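You operate a simulated robot arm through the tools that you are given. There is no shell and no other tool.

Carry out the task below with a simulated robot arm. There is one attempt and no reset: what you move stays moved.

## Task
Shut the maroon trainer down: throttle to idle, ignition off, key in its holder, fuel tap shut, black clamp off.
Fine: idle before ignition off, and ignition off before key and clamp; swing the clamp right up; leave the rest alone.

It is judged by the outcome, as a careful person would: the job done as asked, and still so three seconds after it is handed in. It fails if anything else is knocked over, pushed out of place, dropped, spilled or broken.

## Robot
A 7-joint arm with a two-finger parallel gripper, fixed in place. Base frame: the origin is at the foot of the arm, x ahead of it, y to its left, z up. Readings come in mm, degrees, newtons and seconds.
Its first joint turns from -166.0 to 166.0 degrees. Payload 4.4 kg.
Tool frame: the origin (TCP) lies between the finger pads and is the grasp point; the fingertips stand 23 mm ahead of it; z points along the fingers, y is the line along which they close. Largest opening 94 mm; finger width 38, thickness 10; the body of the gripper, 54 by 96 mm, starts 39 mm behind the TCP.
Orientation is that of the tool frame in the base frame, as [roll, pitch, yaw] about the fixed x, y, z axes, in that order (R = Rz(yaw) Ry(pitch) Rx(roll)). With the fingers straight down and closing along the base's y, the tool's x points along the base's -x, its y along +y and its z along -z.

## Interface
- The arm moves only by the tool move_arm. Its argument "moves" is a list of rows, each a list of 7 numbers: the turn, a rotation vector about the base's x, y, z in degrees, then the shift along the base's x, y, z in mm, then the opening, from 0 (shut) to 1 (fully open). In form: [[wx, wy, wz, tx, ty, tz, hand], ...]. A call has 1 to 20 rows; each row shifts and turns the commanded pose from where the row before left it. Each row takes 0.2 s and may step no farther than 50 mm and 8.6 degrees from the row before; otherwise, or with a gripper value out of range, the whole call is refused. A pose out of reach is approached as far as the arm can. The call stops where the force on the tool passes 90 N (or 10 N more than at its start, if that is more) or the arm is blocked; 0.2 s more then pass. Each finger travels about 72 mm/s and halts on what it meets, pressing with about 30 N; the grip force reading is that of the motor and also rises with nothing between the fingers. The clock runs only during rows and for 0.2 s after the last one: add rows that do not move to give the fingers time. It gives the time, the measured TCP pose, the force on the tool (base axes), the opening and the grip force at its end, in the units of the frame above (readings bear some noise), with the torque about the TCP (base axes, N m) and any sound that the robot's microphone picked up, and new pictures: "views" is both (left out), scene, wrist or none.
- Cameras (640 x 400 px; columns grow to the right, rows downward): "scene" is fixed at [36.9, 501.8, 1261.2]; the picture's right is [-0.54, -0.84, 0.00], its down [-0.42, 0.27, -0.86] and it looks along [0.73, -0.47, -0.50] (base axes); focal length 296 px, centre (320, 200). "wrist" rides on the gripper at [86, 16, -75] in the tool frame; the picture's right is [-0.18, 0.98, 0.00], its down [-0.58, -0.11, -0.81] and it looks along [-0.79, -0.15, 0.59] (tool axes); focal length 243 px, centre (320, 200). There is no depth. A picture from a camera that has moved, and an enlarged one, comes with that camera's place and axes in the base frame and with its lens. The place of the scene camera against the robot may be out by one fixed shift of up to 18 mm in any direction.
- zoom(camera, box): a new picture of the part [left, top, right, bottom] of that camera's present view, enlarged. No time passes.
- close_job(): hands the job in; it is judged then, once.

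Places have to be worked out from the pictures, the camera data and where the tool is seen. Open the gripper and draw the arm clear of the work before you hand the job in, unless the task says otherwise.

The tools are called after "Call:" by a JSON object that holds its "api" and its "payload". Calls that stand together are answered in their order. move_arm: Moves the arm, as the interface text tells. Its arguments: {"type":"object","properties":{"moves":{"type":"array","items":{"type":"array","items":{"type":"number"}}},"views":{"type":"string","enum":["both","scene","wrist","none"]}},"required":["moves"]} The other tools are called the same way: zoom (camera, box) takes an enlarged picture of a part of a camera's view; close_job () hands the job in.

At the start:

```text
clock: 0.0
tcp_pos: [605.0, -101.6, 1139.0]
tool_rot: [180.0, 0.0, 180.0]
force: [-0.2, 0.7, -0.7]
moment: [-0.03, 0.0, -0.01]
opening: 94.1
grasp_force: 0.1
```

scene: 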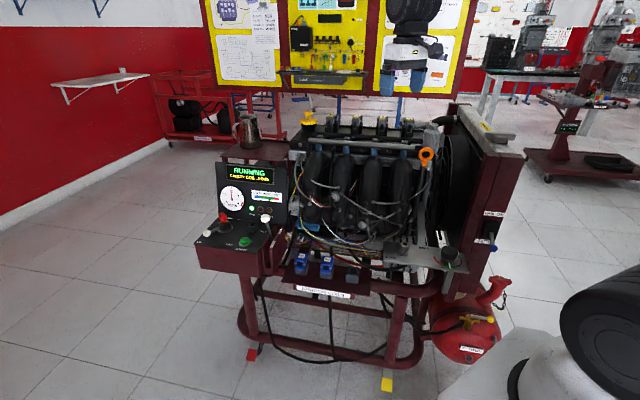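
wrist: 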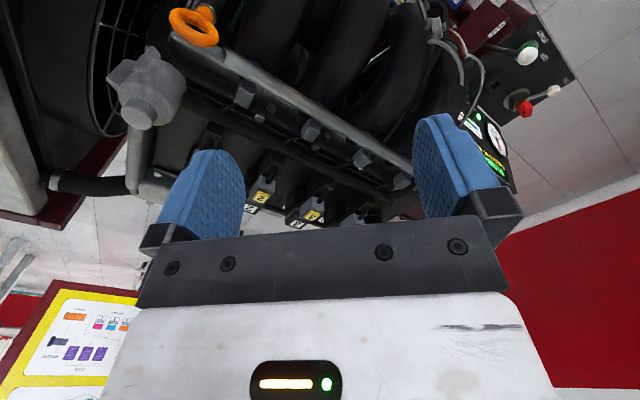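

I start by enlarging the main parts of the scene: the panel, the tank, the front of the engine and the cooler.

Call:
{"api": "zoom", "payload": {"camera": "scene", "box": [180, 150, 310, 280]}}

Call:
{"api": "zoom", "payload": {"camera": "scene", "box": [400, 220, 530, 380]}}

Call:
{"api": "zoom", "payload": {"camera": "scene", "box": [260, 220, 400, 320]}}

Call:
{"api": "zoom", "payload": {"camera": "scene", "box": [280, 90, 530, 270]}}

```text
3.08 times, centred on (245, 215) of scene
camera zoom: at [36.9, 501.8, 1261.2], right [-0.54, -0.84, 0.0], down [-0.42, 0.27, -0.86], along [0.73, -0.47, -0.5], focal length 911 px, centre (551, 154)
```

zoom: 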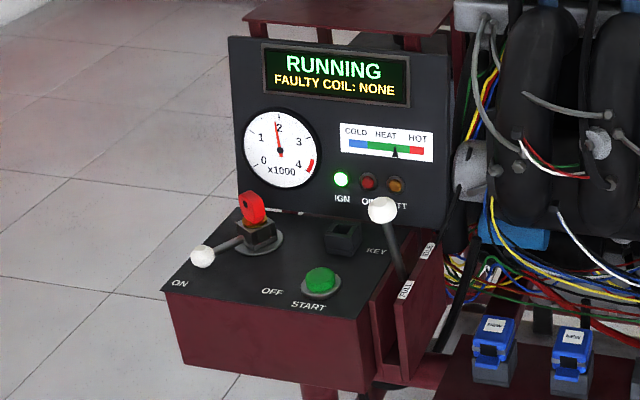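

```text
2.50 times, centred on (465, 300) of scene
camera zoom: at [36.9, 501.8, 1261.2], right [-0.54, -0.84, 0.0], down [-0.42, 0.27, -0.86], along [0.73, -0.47, -0.5], focal length 740 px, centre (-42, -50)
```

zoom: 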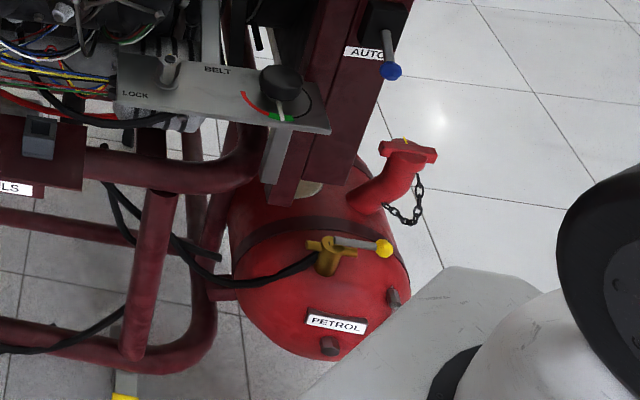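

```text
4.00 times, centred on (330, 270) of scene
camera zoom: at [36.9, 501.8, 1261.2], right [-0.54, -0.84, 0.0], down [-0.42, 0.27, -0.86], along [0.73, -0.47, -0.5], focal length 1184 px, centre (280, -80)
```

zoom: 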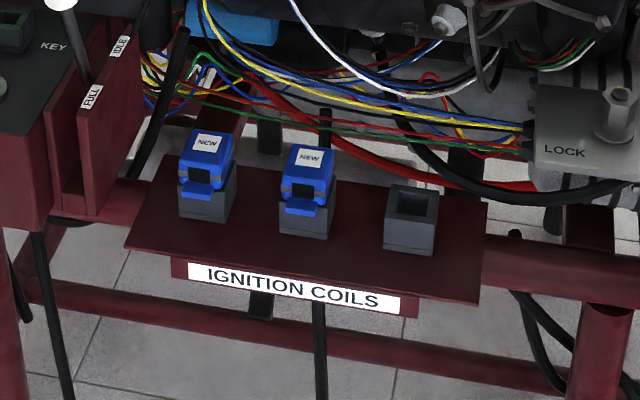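

```text
2.22 times, centred on (405, 180) of scene
camera zoom: at [36.9, 501.8, 1261.2], right [-0.54, -0.84, 0.0], down [-0.42, 0.27, -0.86], along [0.73, -0.47, -0.5], focal length 658 px, centre (131, 244)
```

zoom: 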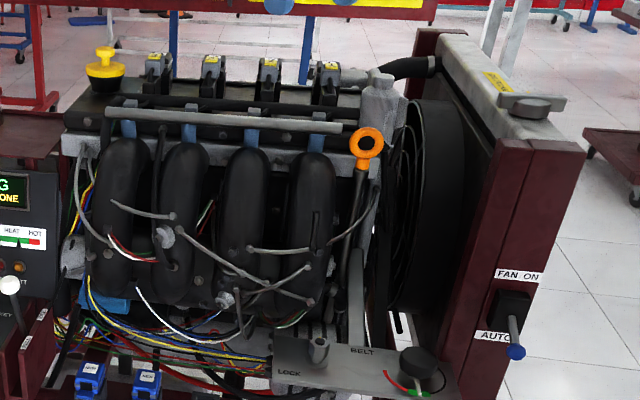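

I still need to find the battery and its black clamp, so I enlarge other parts of both views.

Call:
{"api": "zoom", "payload": {"camera": "scene", "box": [220, 260, 440, 400]}}

Call:
{"api": "zoom", "payload": {"camera": "scene", "box": [200, 95, 320, 170]}}

Call:
{"api": "zoom", "payload": {"camera": "wrist", "box": [420, 0, 640, 140]}}

Call:
{"api": "zoom", "payload": {"camera": "wrist", "box": [60, 0, 340, 180]}}

Call:
{"api": "zoom", "payload": {"camera": "scene", "box": [400, 220, 480, 290]}}

```text
2.86 times, centred on (330, 330) of scene
camera zoom: at [36.9, 501.8, 1261.2], right [-0.54, -0.84, 0.0], down [-0.42, 0.27, -0.86], along [0.73, -0.47, -0.5], focal length 846 px, centre (291, -171)
```

zoom: 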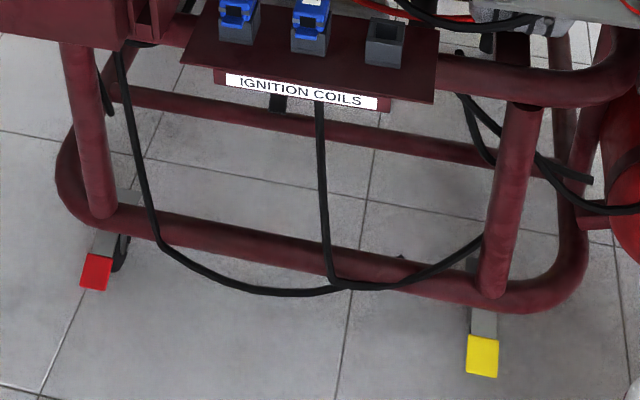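

```text
5.33 times, centred on (260, 132) of scene
camera zoom: at [36.9, 501.8, 1261.2], right [-0.54, -0.84, 0.0], down [-0.42, 0.27, -0.86], along [0.73, -0.47, -0.5], focal length 1579 px, centre (640, 560)
```

zoom: 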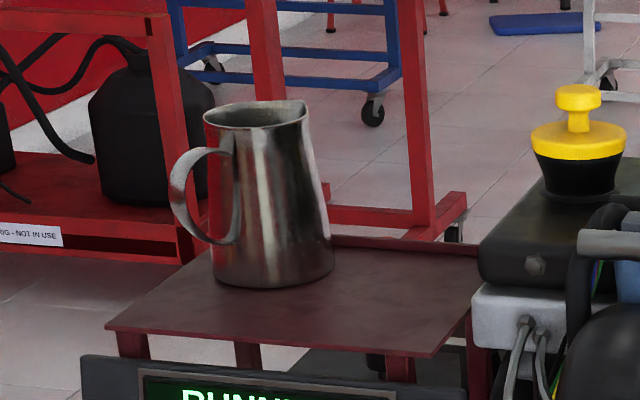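

```text
2.86 times, centred on (530, 70) of wrist
camera zoom: at [516.7, -86.6, 1213.4], right [0.18, 0.98, 0.0], down [0.58, -0.11, 0.81], along [0.79, -0.15, -0.59], focal length 693 px, centre (-280, 571)
```

zoom: 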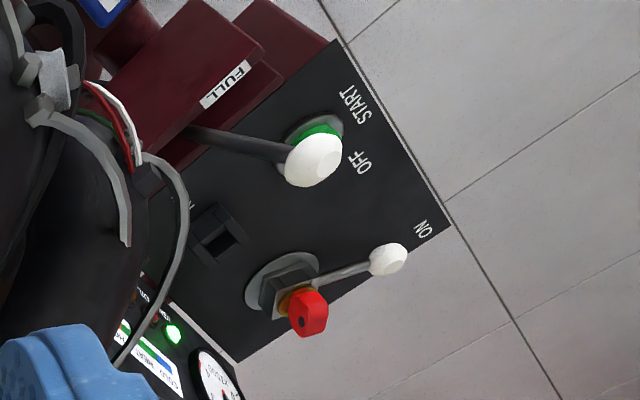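

```text
2.22 times, centred on (200, 90) of wrist
camera zoom: at [516.7, -86.6, 1213.4], right [0.18, 0.98, 0.0], down [0.58, -0.11, 0.81], along [0.79, -0.15, -0.59], focal length 539 px, centre (587, 444)
```

zoom: 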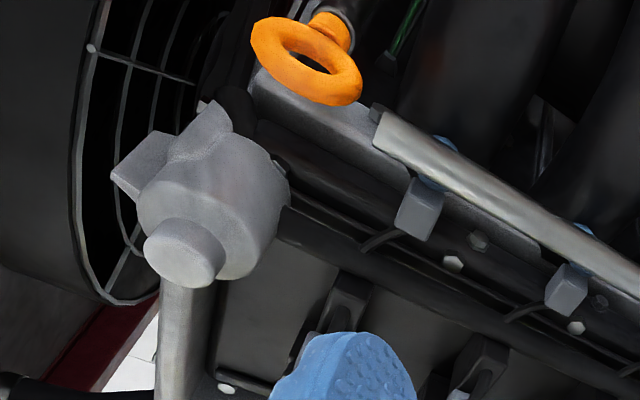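

```text
5.71 times, centred on (440, 255) of scene
camera zoom: at [36.9, 501.8, 1261.2], right [-0.54, -0.84, 0.0], down [-0.42, 0.27, -0.86], along [0.73, -0.47, -0.5], focal length 1692 px, centre (-366, -114)
```

zoom: 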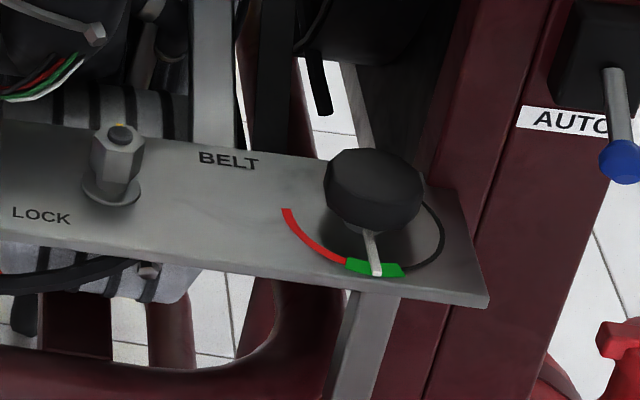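

The panel levers and the key triangulate to about x 770–930, y 230–390, z 670–760. The battery isn't visible yet, so I back the arm off while yawing the wrist camera to look at the right side (tap, tank and belt panel).

Call:
{"api": "move_arm", "payload": {"moves": [[0, 0, -8, -25, 8, -15, 1], [0, 0, -8, -25, 8, -15, 1], [0, 0, -8, -25, 8, -15, 1], [0, 0, -8, -25, 8, -15, 1], [0, 0, -8, -25, 8, -15, 1], [0, 0, -8, -25, 8, -15, 1], [0, 0, -8, -25, 8, -15, 1], [0, 0, -8, -25, 8, -15, 1]], "views": "both"}}

```text
clock: 1.8
tcp_pos: [403.8, -39.4, 1019.5]
tool_rot: [-180.0, 0.0, 116.0]
force: [-0.9, 0.6, -0.4]
moment: [-0.03, -0.01, 0.02]
opening: 94.1
grasp_force: 0.0
camera wrist: at [379.6, 45.9, 1093.8], right [0.96, 0.26, 0.0], down [0.16, -0.57, 0.81], along [0.21, -0.78, -0.59], focal length 243 px, centre (320, 200)
```

scene: 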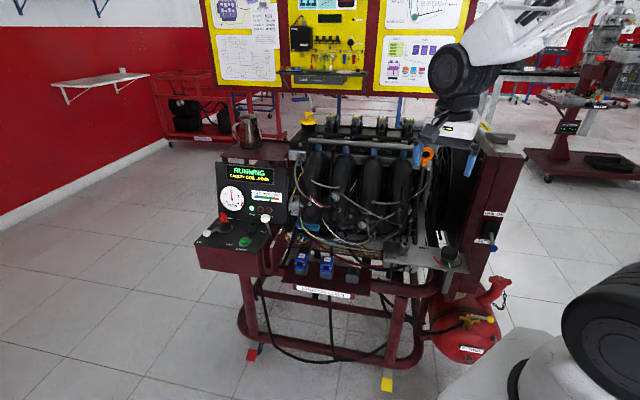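
wrist: 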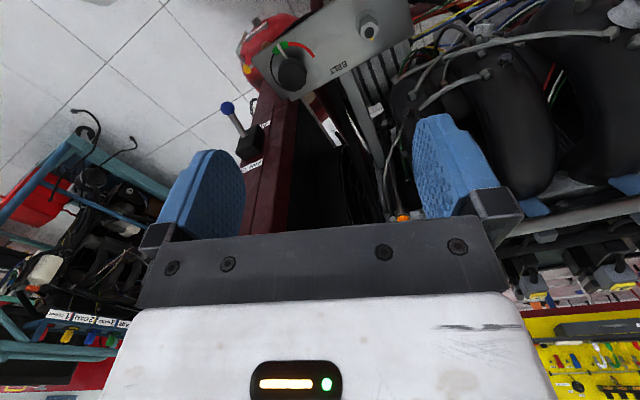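

The tank and tap sit at the top edge of the wrist view, at roughly [300,-250,400]. I tilt the camera down to see the tap lever better.

Call:
{"api": "move_arm", "payload": {"moves": [[7.7, 2.1, 0, -10, 20, 0, 1], [7.7, 2.1, 0, -10, 20, 0, 1], [7.7, 2.1, 0, -10, 20, 0, 1], [7.7, 2.1, 0, -10, 20, 0, 1]], "views": "wrist"}}

```text
clock: 2.8
tcp_pos: [364.5, 40.9, 1019.0]
tool_rot: [173.2, -31.3, 117.9]
force: [-0.1, -0.1, -0.9]
moment: [-0.01, -0.01, 0.01]
opening: 93.7
grasp_force: 0.0
camera wrist: at [353.9, 75.3, 1128.8], right [0.96, 0.27, 0.0], down [0.25, -0.9, 0.37], along [0.1, -0.36, -0.93], focal length 243 px, centre (320, 200)
```

wrist: 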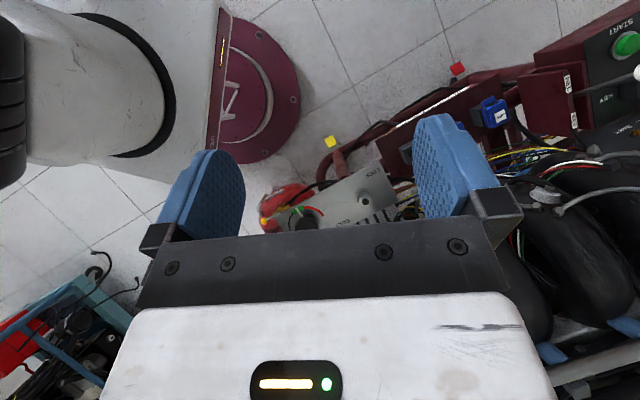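

The gripper hides the tank here. I undo the tilt and go lower in front of the trainer, so the tap falls in the open upper part of the wrist view.

Call:
{"api": "move_arm", "payload": {"moves": [[-7.7, -2.1, 0, -8, -15, -42, 1], [-7.7, -2.1, 0, -8, -15, -42, 1], [-7.7, -2.1, 0, -8, -15, -42, 1], [-7.7, -2.1, 0, -8, -15, -42, 1]], "views": "wrist"}}

```text
clock: 3.8
tcp_pos: [333.2, -19.0, 849.4]
tool_rot: [180.0, 0.1, 116.1]
force: [0.3, 0.5, 0.5]
moment: [0.01, -0.02, 0.02]
opening: 94.1
grasp_force: 0.1
camera wrist: at [308.3, 65.9, 925.1], right [0.96, 0.27, 0.0], down [0.16, -0.57, 0.81], along [0.22, -0.78, -0.59], focal length 243 px, centre (320, 200)
```

wrist: 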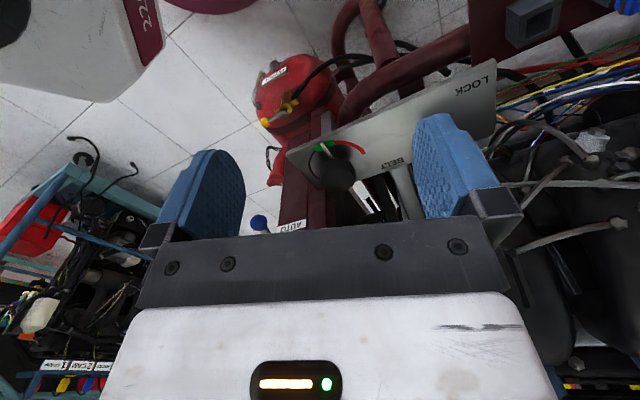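

Call:
{"api": "zoom", "payload": {"camera": "wrist", "box": [220, 30, 380, 130]}}

Call:
{"api": "zoom", "payload": {"camera": "scene", "box": [440, 300, 510, 360]}}

Call:
{"api": "zoom", "payload": {"camera": "wrist", "box": [0, 100, 220, 240]}}

```text
4.00 times, centred on (300, 80) of wrist
camera zoom: at [308.3, 65.9, 925.1], right [0.96, 0.27, 0.0], down [0.16, -0.57, 0.81], along [0.22, -0.78, -0.59], focal length 970 px, centre (400, 680)
```

zoom: 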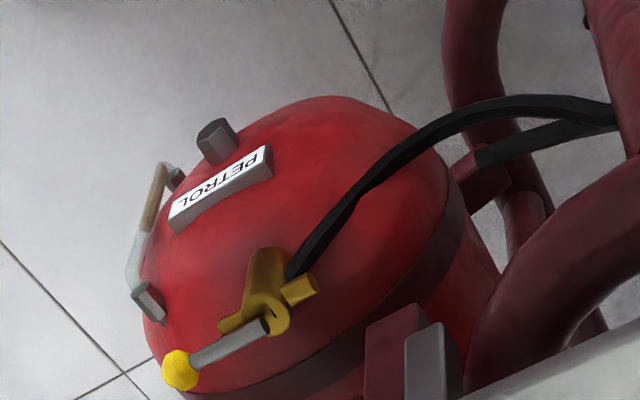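

```text
6.67 times, centred on (475, 330) of scene
camera zoom: at [36.9, 501.8, 1261.2], right [-0.54, -0.84, 0.0], down [-0.42, 0.27, -0.86], along [0.73, -0.47, -0.5], focal length 1974 px, centre (-713, -667)
```

zoom: 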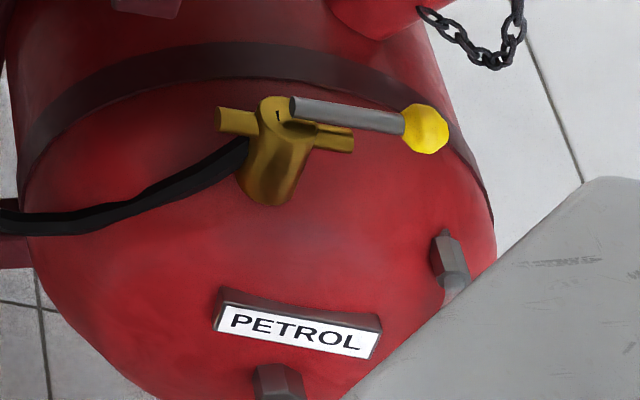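

```text
2.86 times, centred on (110, 170) of wrist
camera zoom: at [308.3, 65.9, 925.1], right [0.96, 0.27, 0.0], down [0.16, -0.57, 0.81], along [0.22, -0.78, -0.59], focal length 693 px, centre (920, 286)
```

zoom: 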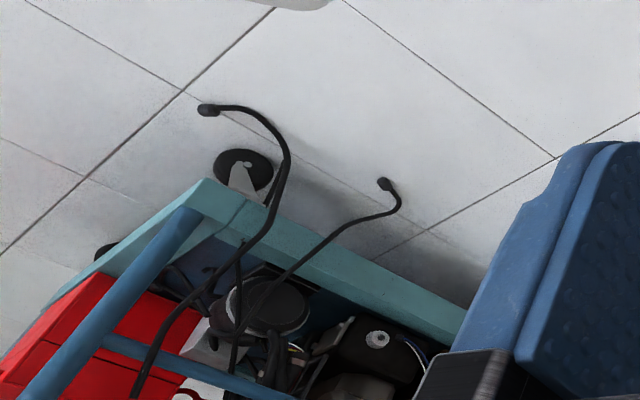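

The tap lever runs from its pivot near [325,-274,428] to the yellow knob near [280,-322,431], in line with its pipe, so it is open. Next I rise and swing over to the left end to look for the battery behind the panel.

Call:
{"api": "move_arm", "payload": {"moves": [[0, 0, 0, 0, 0, 50, 1], [0, 0, 0, 0, 0, 50, 1], [0, 0, 0, 0, 0, 50, 1], [0, 0, 0, 0, 0, 50, 1], [0, 0, 0, 0, 0, 50, 1], [0, 0, 8, 40, 20, 10, 1], [0, 0, 8, 40, 20, 10, 1], [0, 0, 8, 40, 20, 0, 1], [0, 0, 8, 40, 20, 0, 1], [0, 0, 8, 40, 20, 0, 1], [0, 0, 8, 40, 20, 0, 1], [0, 0, 8, 40, 20, 0, 1], [0, 0, 8, 40, 20, 0, 1]], "views": "both"}}

```text
clock: 6.6
tcp_pos: [652.9, 141.5, 1121.2]
tool_rot: [-180.0, 0.1, -180.0]
force: [-0.3, 0.0, -0.5]
moment: [-0.01, -0.02, 0.02]
opening: 94.0
grasp_force: 0.1
camera wrist: at [565.0, 157.1, 1196.0], right [0.18, 0.98, 0.0], down [0.58, -0.11, 0.81], along [0.79, -0.15, -0.59], focal length 243 px, centre (320, 200)
```

scene: 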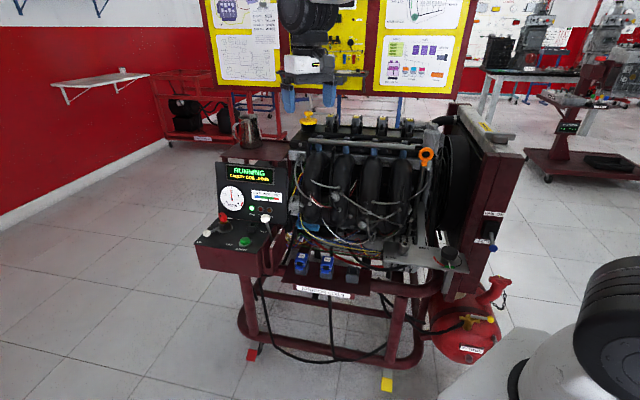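
wrist: 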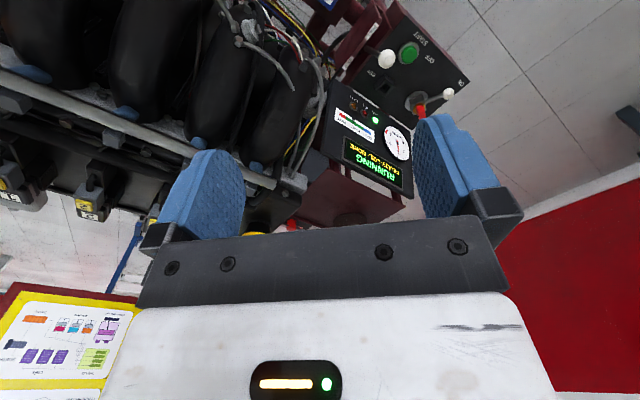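

Call:
{"api": "zoom", "payload": {"camera": "wrist", "box": [230, 80, 450, 240]}}

Call:
{"api": "zoom", "payload": {"camera": "scene", "box": [430, 90, 540, 180]}}

```text
2.50 times, centred on (340, 160) of wrist
camera zoom: at [565.0, 157.1, 1196.0], right [0.18, 0.98, 0.0], down [0.58, -0.11, 0.81], along [0.79, -0.15, -0.59], focal length 606 px, centre (270, 300)
```

zoom: 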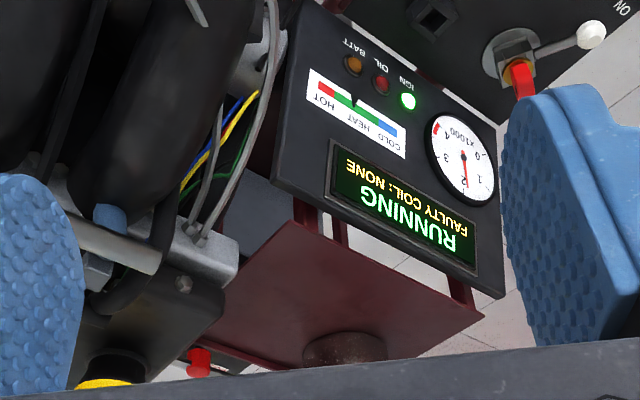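

```text
4.44 times, centred on (485, 135) of scene
camera zoom: at [36.9, 501.8, 1261.2], right [-0.54, -0.84, 0.0], down [-0.42, 0.27, -0.86], along [0.73, -0.47, -0.5], focal length 1316 px, centre (-413, 489)
```

zoom: 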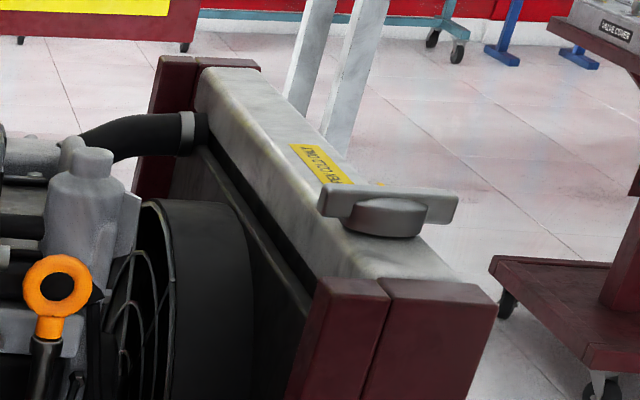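

There is a red cap beyond the shelf behind the engine, possibly a battery terminal. I move the camera forward at height to see past the shelf.

Call:
{"api": "move_arm", "payload": {"moves": [[0, 0, 0, 35, -10, 0, 1], [0, 0, 0, 35, -10, 0, 1], [0, 0, 0, 35, -10, 0, 1], [0, 0, 0, 35, -10, 0, 1], [0, 0, 0, 35, -10, 0, 1]], "views": "both"}}

```text
clock: 7.8
tcp_pos: [828.0, 91.2, 1120.0]
tool_rot: [180.0, 0.0, -179.9]
force: [0.1, -0.2, 0.8]
moment: [0.04, 0.0, 0.03]
opening: 93.8
grasp_force: 0.1
camera wrist: at [739.9, 107.5, 1196.2], right [0.18, 0.98, 0.0], down [0.58, -0.11, 0.81], along [0.79, -0.15, -0.59], focal length 243 px, centre (320, 200)
```

scene: 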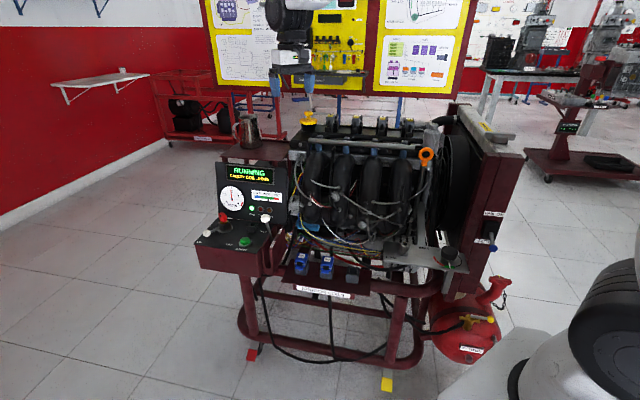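
wrist: 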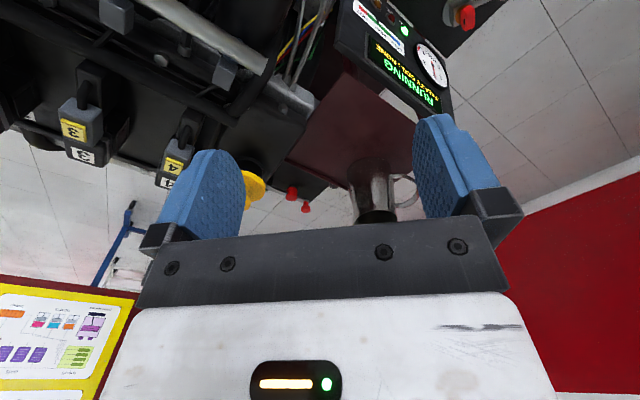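

Call:
{"api": "zoom", "payload": {"camera": "wrist", "box": [230, 80, 430, 230]}}

```text
2.67 times, centred on (330, 155) of wrist
camera zoom: at [739.9, 107.5, 1196.2], right [0.18, 0.98, 0.0], down [0.58, -0.11, 0.81], along [0.79, -0.15, -0.59], focal length 647 px, centre (293, 320)
```

zoom: 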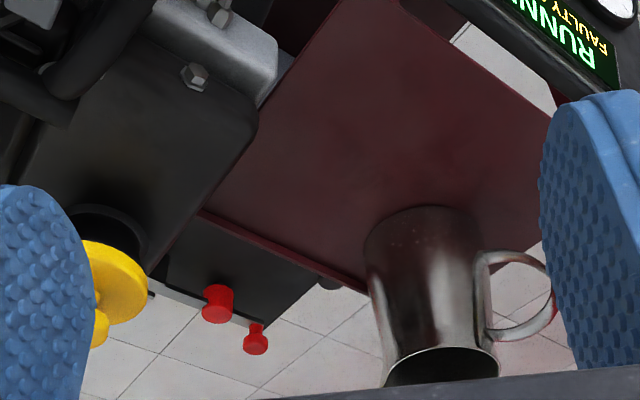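

The battery is behind the engine, partly under the jug shelf, with a red cap near [1276,-80,757] by triangulation. I tilt the tool forward so the camera sees over the shelf, and look for the black clamp.

Call:
{"api": "move_arm", "payload": {"moves": [[0, -8, 0, 15, -20, 10, 1], [0, -8, 0, 15, -20, 10, 1], [0, -8, 0, 15, -20, 10, 1]], "views": "wrist"}}

```text
clock: 8.6
tcp_pos: [872.7, 30.4, 1151.0]
tool_rot: [-180.0, 24.0, -179.9]
force: [0.2, -0.7, -0.1]
moment: [0.04, -0.05, 0.02]
opening: 93.9
grasp_force: 0.0
camera wrist: at [762.9, 47.0, 1183.9], right [0.17, 0.98, 0.07], down [0.2, -0.11, 0.97], along [0.97, -0.15, -0.22], focal length 243 px, centre (320, 200)
```

wrist: 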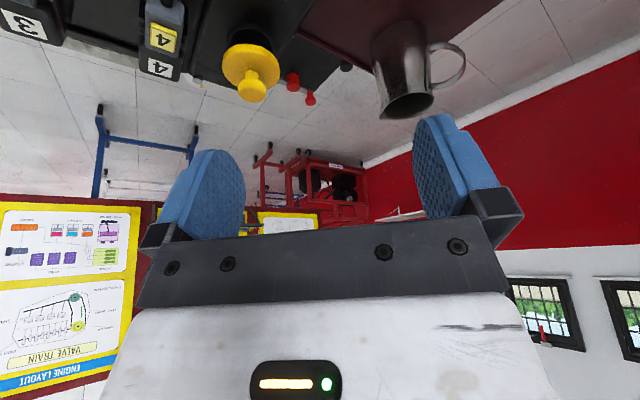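

Call:
{"api": "zoom", "payload": {"camera": "wrist", "box": [200, 0, 480, 150]}}

```text
2.29 times, centred on (340, 75) of wrist
camera zoom: at [762.9, 47.0, 1183.9], right [0.17, 0.98, 0.07], down [0.2, -0.11, 0.97], along [0.97, -0.15, -0.22], focal length 555 px, centre (274, 486)
```

zoom: 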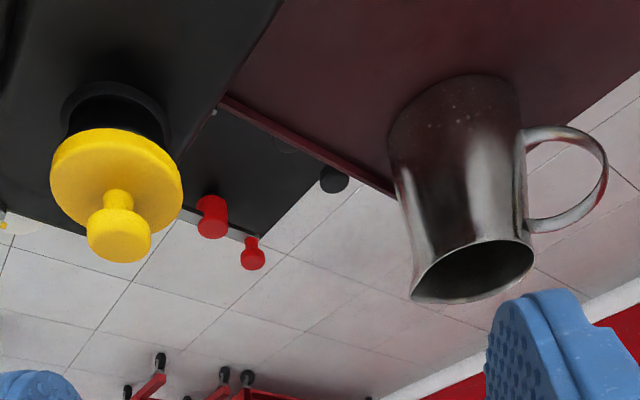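

A black knob shows beside the battery just past the shelf edge, likely the black clamp; the red clamp is next to it. Before that I need the panel, so I return the tool upright and come down in front of the panel for a close look at the throttle and ignition.

Call:
{"api": "move_arm", "payload": {"moves": [[0, 8, 0, -40, 45, -10, 1], [0, 8, 0, -40, 45, -10, 1], [0, 8, 0, -40, 45, -10, 1], [0, 0, 0, -20, 45, -45, 1], [0, 0, 0, -20, 45, -45, 1], [0, 0, 0, -20, 35, -45, 1], [0, 0, 0, -12, 10, -45, 1], [0, 0, 0, 0, 0, -40, 1]], "views": "both"}}

```text
refused: row 1 steps farther than a row can; nothing moved
```

The first row stepped too far; I'll use smaller steps for the same move.

Call:
{"api": "move_arm", "payload": {"moves": [[0, 8, 0, -28, 36, -10, 1], [0, 8, 0, -28, 36, -10, 1], [0, 8, 0, -28, 36, -10, 1], [0, 0, 0, -20, 32, -28, 1], [0, 0, 0, -20, 32, -28, 1], [0, 0, 0, -20, 32, -28, 1], [0, 0, 0, -20, 32, -28, 1], [0, 0, 0, -20, 30, -28, 1], [0, 0, 0, -8, 5, -45, 1], [0, 0, 0, 0, 0, -35, 1]], "views": "both"}}

```text
clock: 10.8
tcp_pos: [679.6, 302.2, 901.1]
tool_rot: [180.0, 0.1, -180.0]
force: [0.5, -0.7, 0.3]
moment: [0.01, 0.03, -0.01]
opening: 94.1
grasp_force: 0.0
camera wrist: at [592.8, 318.8, 976.2], right [0.18, 0.98, 0.0], down [0.58, -0.11, 0.81], along [0.79, -0.15, -0.59], focal length 243 px, centre (320, 200)
```

scene: 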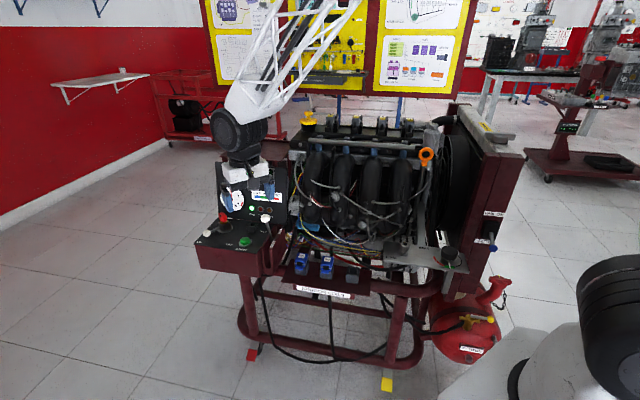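
wrist: 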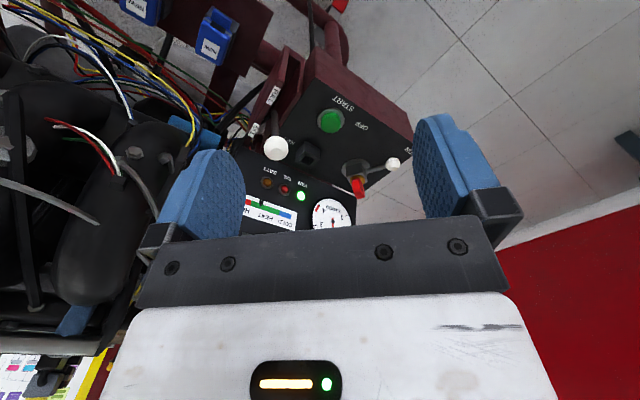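

Call:
{"api": "zoom", "payload": {"camera": "wrist", "box": [220, 30, 420, 240]}}

Call:
{"api": "zoom", "payload": {"camera": "wrist", "box": [240, 60, 330, 160]}}

Call:
{"api": "zoom", "payload": {"camera": "scene", "box": [195, 205, 285, 275]}}

```text
1.90 times, centred on (320, 135) of wrist
camera zoom: at [592.8, 318.8, 976.2], right [0.18, 0.98, 0.0], down [0.58, -0.11, 0.81], along [0.79, -0.15, -0.59], focal length 462 px, centre (320, 324)
```

zoom: 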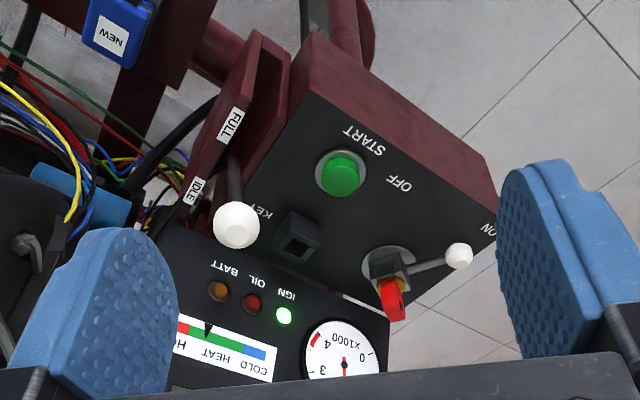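

```text
4.00 times, centred on (285, 110) of wrist
camera zoom: at [592.8, 318.8, 976.2], right [0.18, 0.98, 0.0], down [0.58, -0.11, 0.81], along [0.79, -0.15, -0.59], focal length 970 px, centre (460, 560)
```

zoom: 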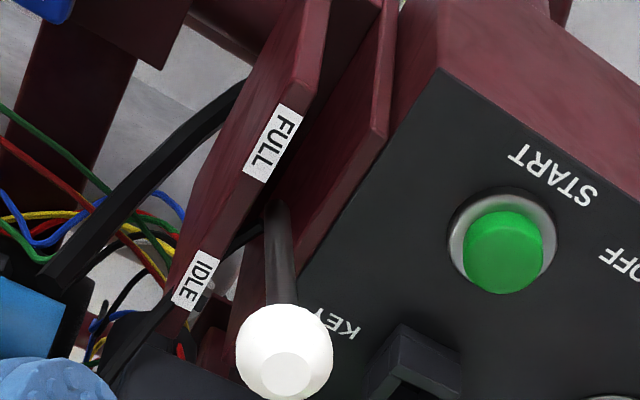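

```text
5.71 times, centred on (240, 240) of scene
camera zoom: at [36.9, 501.8, 1261.2], right [-0.54, -0.84, 0.0], down [-0.42, 0.27, -0.86], along [0.73, -0.47, -0.5], focal length 1692 px, centre (777, -29)
```

zoom: 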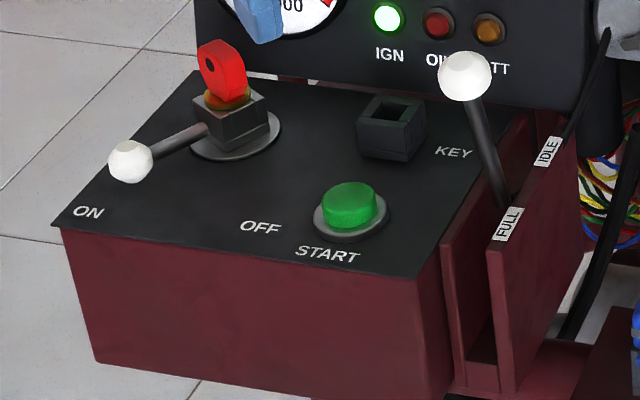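

The throttle lever leans toward the FULL end (front), with its knob near [771,233,760]. IDLE lies about 80–100 mm back along [0.76,-0.65]. I turn the tool to line up with the trainer, close the fingers and come down in front of the knob.

Call:
{"api": "move_arm", "payload": {"moves": [[0, 0, -8.1, 8, -6, -10, 0], [0, 0, -8.1, 8, -6, -10, 0], [0, 0, -8.1, 8, -6, -10, 0], [0, 0, -8.1, 8, -6, -10, 0], [0, 0, -8.1, 6, 0, -10, 0], [0, 0, 0, 0, 0, -30, 0], [0, 0, 0, 0, 0, -30, 0]], "views": "both"}}

```text
clock: 12.4
tcp_pos: [717.3, 278.0, 790.5]
tool_rot: [179.9, 0.1, 139.5]
force: [0.1, -0.8, 0.2]
moment: [0.03, -0.01, 0.03]
opening: 0.0
grasp_force: 30.0
camera wrist: at [661.9, 347.1, 865.9], right [0.78, 0.63, 0.0], down [0.37, -0.46, 0.81], along [0.51, -0.63, -0.59], focal length 243 px, centre (320, 200)
```

scene: 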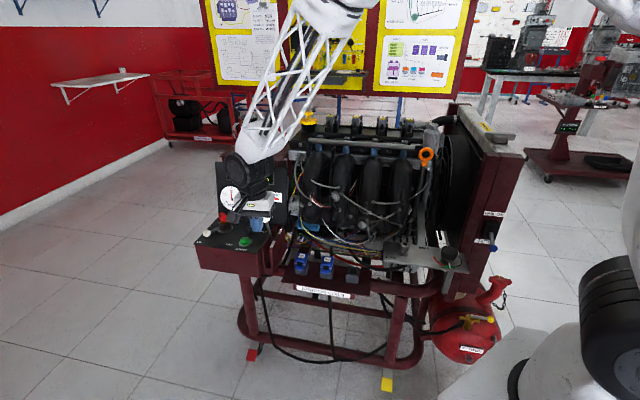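
wrist: 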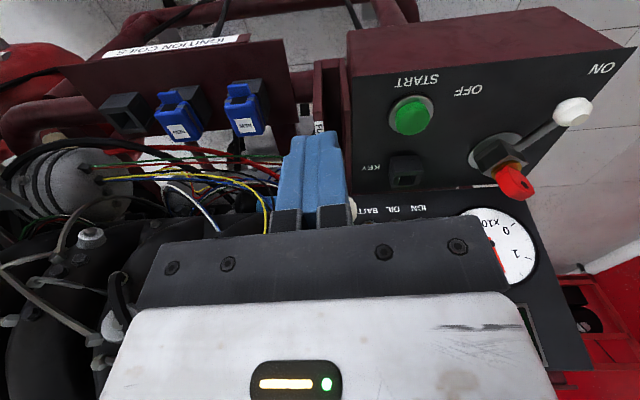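

The closed fingers are lined up in front of the throttle knob, about 70 mm away along the push line. I drop to z≈763 and approach the knob gently.

Call:
{"api": "move_arm", "payload": {"moves": [[0, 0, 0, 0, 0, -27, 0], [0, 0, 0, 7.6, -6.5, 0, 0], [0, 0, 0, 7.6, -6.5, 0, 0], [0, 0, 0, 7.6, -6.5, 0, 0], [0, 0, 0, 3.8, -3.3, 0, 0], [0, 0, 0, 3.8, -3.3, 0, 0]], "views": "both"}}

```text
clock: 13.8
tcp_pos: [748.4, 252.9, 763.0]
tool_rot: [179.9, -0.1, 139.5]
force: [-2.5, 1.3, 3.8]
moment: [-0.01, -0.06, 0.01]
opening: 0.0
grasp_force: 30.1
camera wrist: at [691.9, 320.9, 838.9], right [0.78, 0.63, 0.0], down [0.37, -0.46, 0.81], along [0.51, -0.63, -0.59], focal length 243 px, centre (320, 200)
```

scene: 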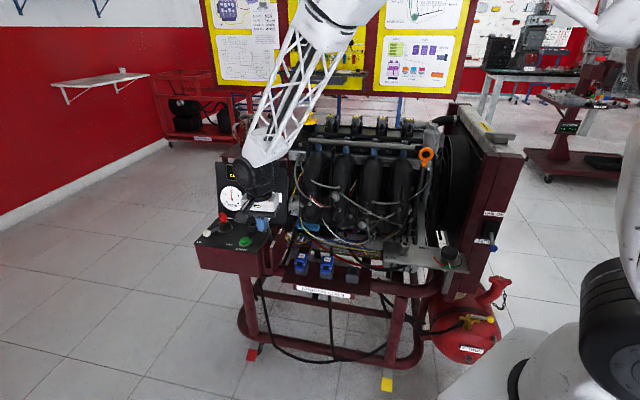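
wrist: 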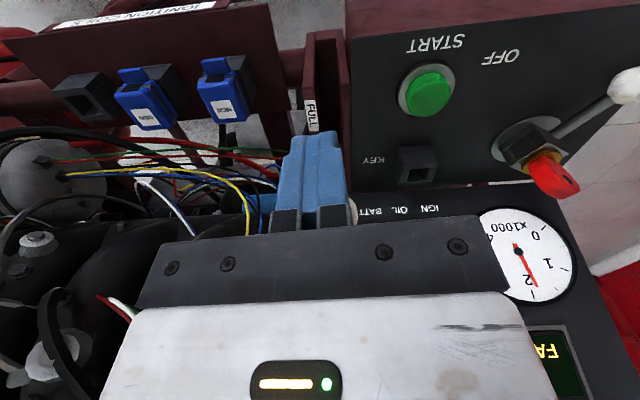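

A light contact reads about 4 N, so the fingers have met the knob. I push it back toward IDLE in 10 mm steps.

Call:
{"api": "move_arm", "payload": {"moves": [[0, 0, 0, 7.6, -6.5, 0, 0], [0, 0, 0, 7.6, -6.5, 0, 0], [0, 0, 0, 7.6, -6.5, 0, 0]], "views": "both"}}

```text
clock: 14.6
tcp_pos: [771.6, 232.1, 763.5]
tool_rot: [180.0, 0.1, 139.5]
force: [-1.3, 0.0, 0.1]
moment: [0.0, 0.03, -0.06]
opening: 0.1
grasp_force: 30.1
camera wrist: at [714.6, 301.1, 838.5], right [0.78, 0.63, 0.0], down [0.37, -0.46, 0.81], along [0.51, -0.63, -0.59], focal length 243 px, centre (320, 200)
```

scene: 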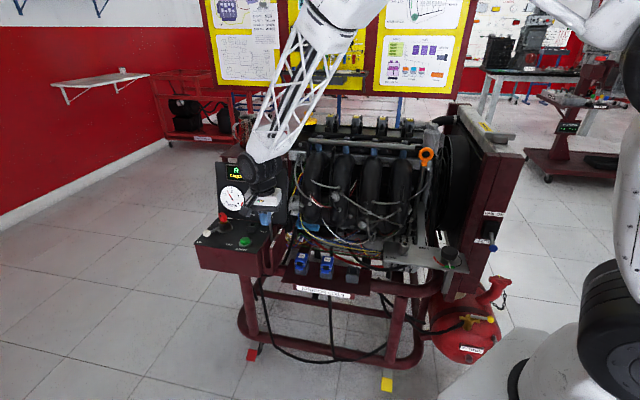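
wrist: 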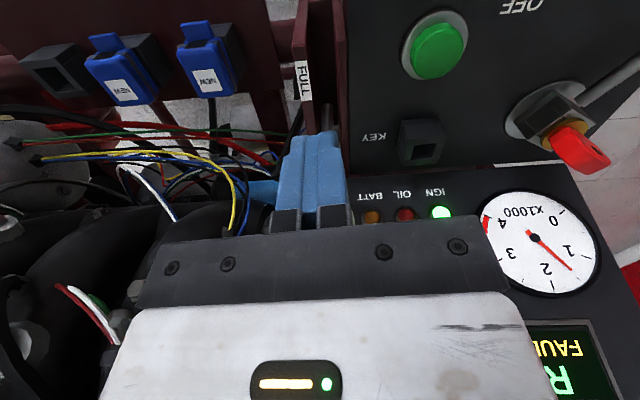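

The tachometer needle has dropped from about 1.9 to 1.6, so the lever is moving the right way. I keep pushing.

Call:
{"api": "move_arm", "payload": {"moves": [[0, 0, 0, 7.6, -6.5, 0, 0], [0, 0, 0, 7.6, -6.5, 0, 0], [0, 0, 0, 3.8, -3.3, 0, 0], [0, 0, 0, 3.8, -3.3, 0, 0]], "views": "both"}}

```text
clock: 15.6
tcp_pos: [788.7, 217.9, 762.2]
tool_rot: [-179.7, -0.3, 139.8]
force: [-37.9, 29.5, 19.0]
moment: [-0.27, -0.33, -0.19]
opening: 0.2
grasp_force: 30.1
stopped in row 4: the force on the tool passed its limit at 102 N (the readings are from after the stop); the commanded pose is now the measured one
camera wrist: at [732.0, 286.3, 837.6], right [0.78, 0.63, -0.01], down [0.38, -0.46, 0.8], along [0.5, -0.63, -0.59], focal length 243 px, centre (320, 200)
```

scene: 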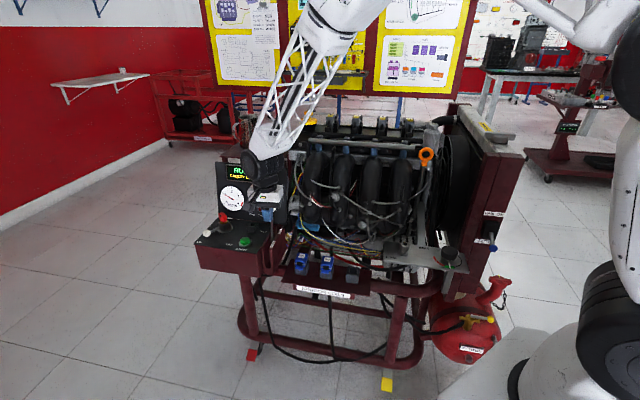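
wrist: 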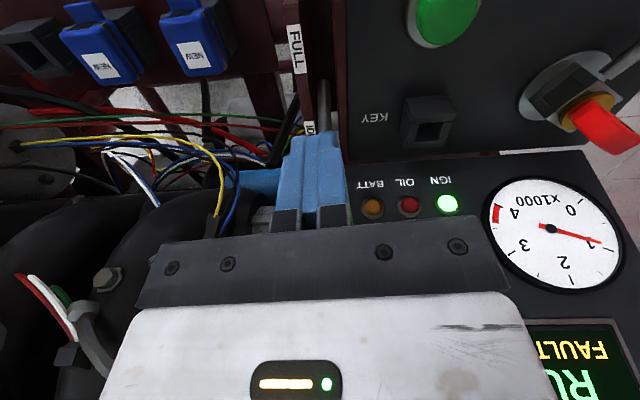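

The push met a hard stop and the tachometer reads about 1.0. I back off a little, rise and look at the lever and gauge.

Call:
{"api": "move_arm", "payload": {"moves": [[0, 0, 0, -7.6, 6.5, 0, 0], [0, 0, 0, -15.2, 13, 0, 0], [0, 0, 0, -22.8, 19.5, 0, 0], [0, 0, 0, -22.8, 19.5, 20, 0], [0, 0, 0, 0, 0, 40, 0.5], [0, 0, 0, 0, 0, 40, 1]], "views": "both"}}

```text
clock: 17.0
tcp_pos: [720.8, 275.2, 860.8]
tool_rot: [-179.6, -0.3, 139.6]
force: [-0.5, -0.4, 0.3]
moment: [-0.03, 0.03, -0.02]
opening: 80.9
grasp_force: 0.7
camera wrist: at [664.6, 343.6, 937.0], right [0.78, 0.63, -0.01], down [0.38, -0.46, 0.8], along [0.5, -0.63, -0.59], focal length 243 px, centre (320, 200)
```

scene: 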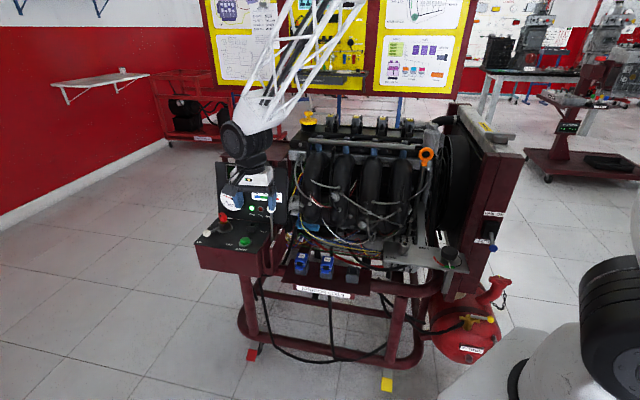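
wrist: 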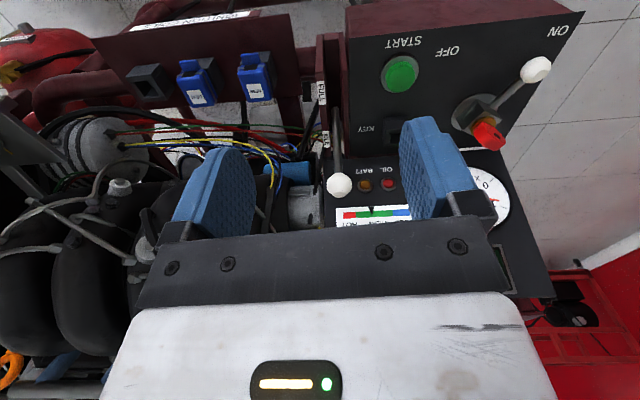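

Call:
{"api": "zoom", "payload": {"camera": "wrist", "box": [270, 40, 420, 240]}}

Call:
{"api": "zoom", "payload": {"camera": "wrist", "box": [430, 30, 570, 170]}}

Call:
{"api": "zoom", "payload": {"camera": "scene", "box": [195, 185, 295, 265]}}

```text
2.00 times, centred on (345, 140) of wrist
camera zoom: at [664.6, 343.6, 937.0], right [0.78, 0.63, -0.01], down [0.38, -0.46, 0.8], along [0.5, -0.63, -0.59], focal length 485 px, centre (270, 320)
```

zoom: 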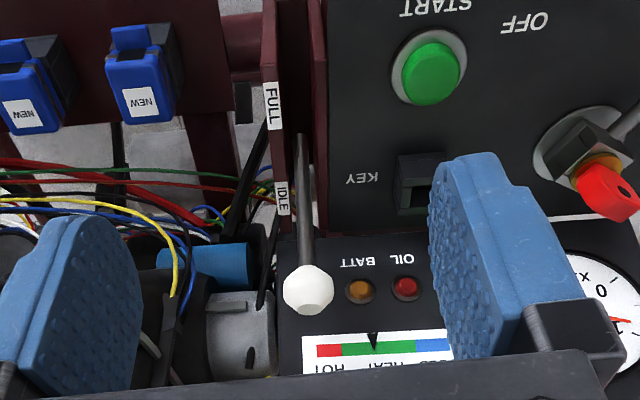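

```text
2.86 times, centred on (500, 100) of wrist
camera zoom: at [664.6, 343.6, 937.0], right [0.78, 0.63, -0.01], down [0.38, -0.46, 0.8], along [0.5, -0.63, -0.59], focal length 693 px, centre (-194, 486)
```

zoom: 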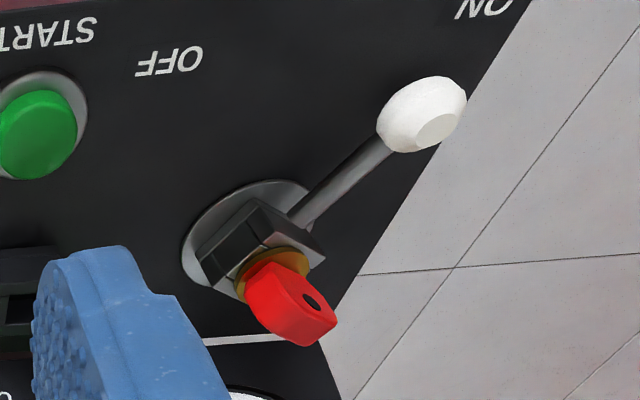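

```text
5.00 times, centred on (245, 225) of scene
camera zoom: at [36.9, 501.8, 1261.2], right [-0.54, -0.84, 0.0], down [-0.42, 0.27, -0.86], along [0.73, -0.47, -0.5], focal length 1480 px, centre (695, 75)
```

zoom: 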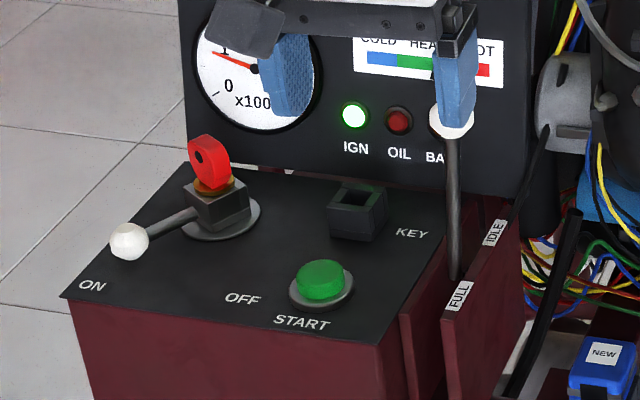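

The throttle is on its idle stop and the tachometer reads about 0.9. Next is the ignition lever: its knob is near [912,387,678] on an axis near [923,326], and it must sweep from ON to OFF. I move above the knob with the fingers half open to straddle it.

Call:
{"api": "move_arm", "payload": {"moves": [[0, 0, -7.7, 38, 22.4, 0, 0.55], [0, 0, -7.7, 38, 22.4, 0, 0.55], [0, 0, -7.7, 38, 22.4, 0, 0.55], [0, 0, -7.7, 38, 22.4, 0, 0.55], [0, 0, -7.7, 38, 22.4, 0, 0.55], [0, 0, 0, 0, 0, -30, 0.55], [0, 0, 0, 0, 0, -30, 0.55], [0, 0, 0, 0, 0, -20, 0.55]], "views": "both"}}

```text
clock: 18.8
tcp_pos: [912.4, 387.2, 781.9]
tool_rot: [-179.7, -0.3, 101.0]
force: [-0.2, 0.0, -0.4]
moment: [0.01, 0.0, 0.04]
opening: 51.6
grasp_force: 0.0
camera wrist: at [910.5, 474.2, 857.4], right [1.0, 0.01, 0.0], down [0.01, -0.59, 0.8], along [0.0, -0.8, -0.59], focal length 243 px, centre (320, 200)
```

scene: 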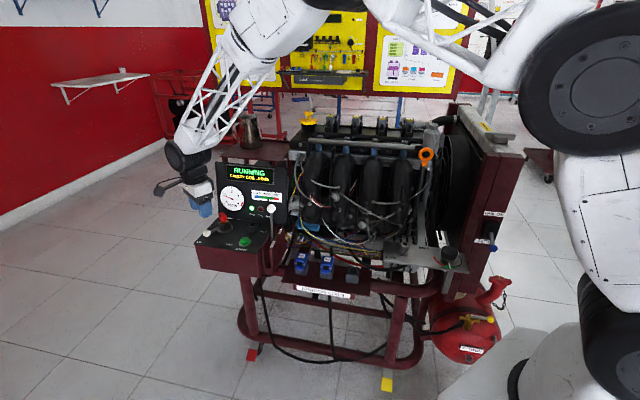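
wrist: 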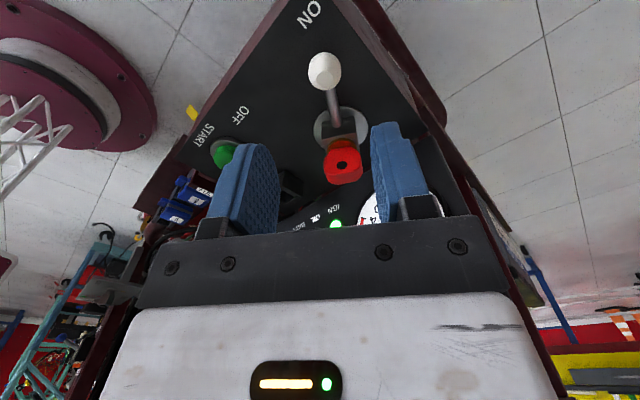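

The knob sits right under the TCP (about [912,388,678]), and the axis comes out near [926,328]. I lower the open fingers so they straddle the knob.

Call:
{"api": "move_arm", "payload": {"moves": [[0, 0, 0, 0, 1, -30, 0.55], [0, 0, 0, 0, 0, -30, 0.55], [0, 0, 0, 0, 0, -20, 0.55], [0, 0, 0, 0, 0, -11, 0.55]], "views": "both"}}

```text
clock: 19.8
tcp_pos: [911.2, 388.5, 690.9]
tool_rot: [-179.8, -0.1, 101.1]
force: [0.1, 0.0, 0.1]
moment: [0.02, -0.01, -0.01]
opening: 51.7
grasp_force: 0.1
camera wrist: at [909.2, 475.9, 766.5], right [1.0, 0.01, 0.0], down [0.01, -0.59, 0.8], along [0.0, -0.8, -0.59], focal length 243 px, centre (320, 200)
```

scene: 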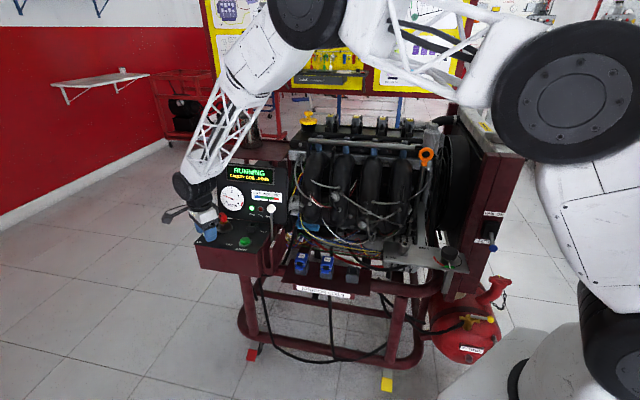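
wrist: 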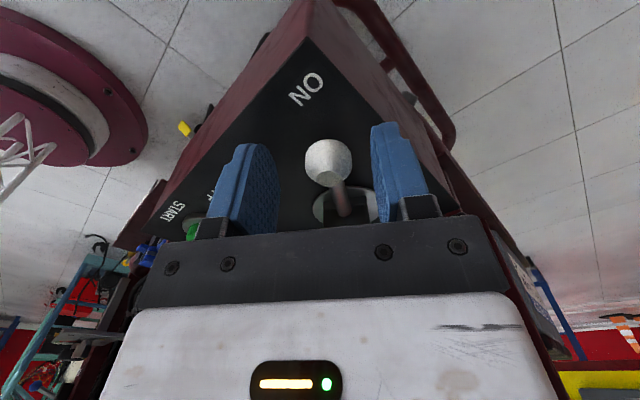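

The knob is centred between the fingers. I narrow the gap and sweep along the arc toward OFF, turning the tool with it, with the first half now.

Call:
{"api": "move_arm", "payload": {"moves": [[0, 0, 0, 0, 0, 0, 0.36], [0, 0, 8, -8.2, -2.6, 0, 0.36], [0, 0, 8, -7.8, -3.7, 0, 0.36], [0, 0, 8, -7.2, -4.7, 0, 0.36], [0, 0, 8, -6.4, -5.7, 0, 0.36], [0, 0, 8, -5.6, -6.5, 0, 0.36]], "views": "both"}}

```text
clock: 21.2
tcp_pos: [874.5, 364.2, 690.8]
tool_rot: [-179.7, -0.1, 141.3]
force: [0.2, 1.1, 0.1]
moment: [-0.02, -0.01, 0.0]
opening: 34.0
grasp_force: 0.2
camera wrist: at [817.6, 431.3, 766.2], right [0.76, 0.65, -0.01], down [0.39, -0.45, 0.8], along [0.52, -0.61, -0.59], focal length 243 px, centre (320, 200)
```

scene: 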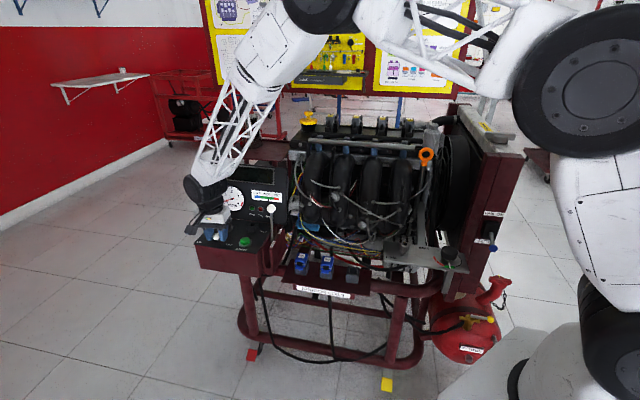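
wrist: 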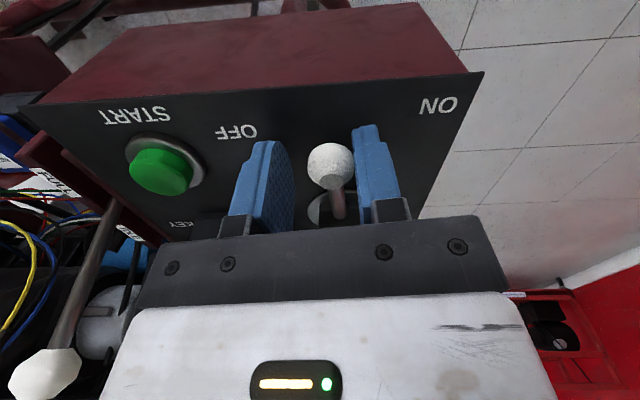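

The lever follows and the display has gone dark. I continue the arc toward OFF.

Call:
{"api": "move_arm", "payload": {"moves": [[0, 0, 8, -4.6, -7.2, 0, 0.36], [0, 0, 8, -3.6, -7.8, 0, 0.36], [0, 0, 8, -2.5, -8.2, 0, 0.36], [0, 0, 8, -1.3, -8.5, 0, 0.36], [0, 0, 6, -0.1, -6.4, 0, 0.36]], "views": "both"}}

```text
clock: 22.4
tcp_pos: [863.0, 328.3, 692.0]
tool_rot: [-179.8, -0.2, 179.3]
force: [9.6, 30.2, -1.3]
moment: [0.5, -0.35, -0.11]
opening: 47.7
grasp_force: 15.3
camera wrist: at [777.0, 345.9, 767.1], right [0.2, 0.98, 0.0], down [0.58, -0.11, 0.81], along [0.79, -0.16, -0.59], focal length 243 px, centre (320, 200)
```

scene: 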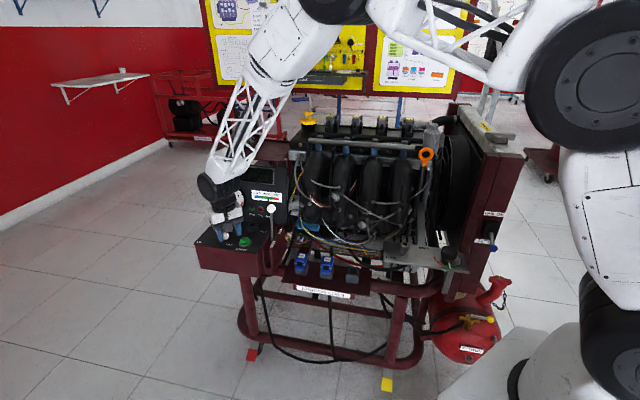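
wrist: 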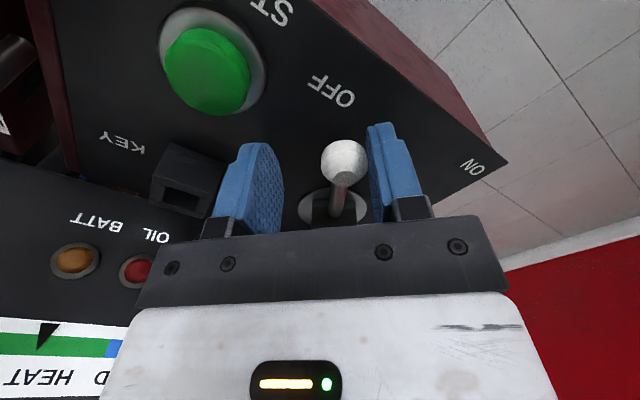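

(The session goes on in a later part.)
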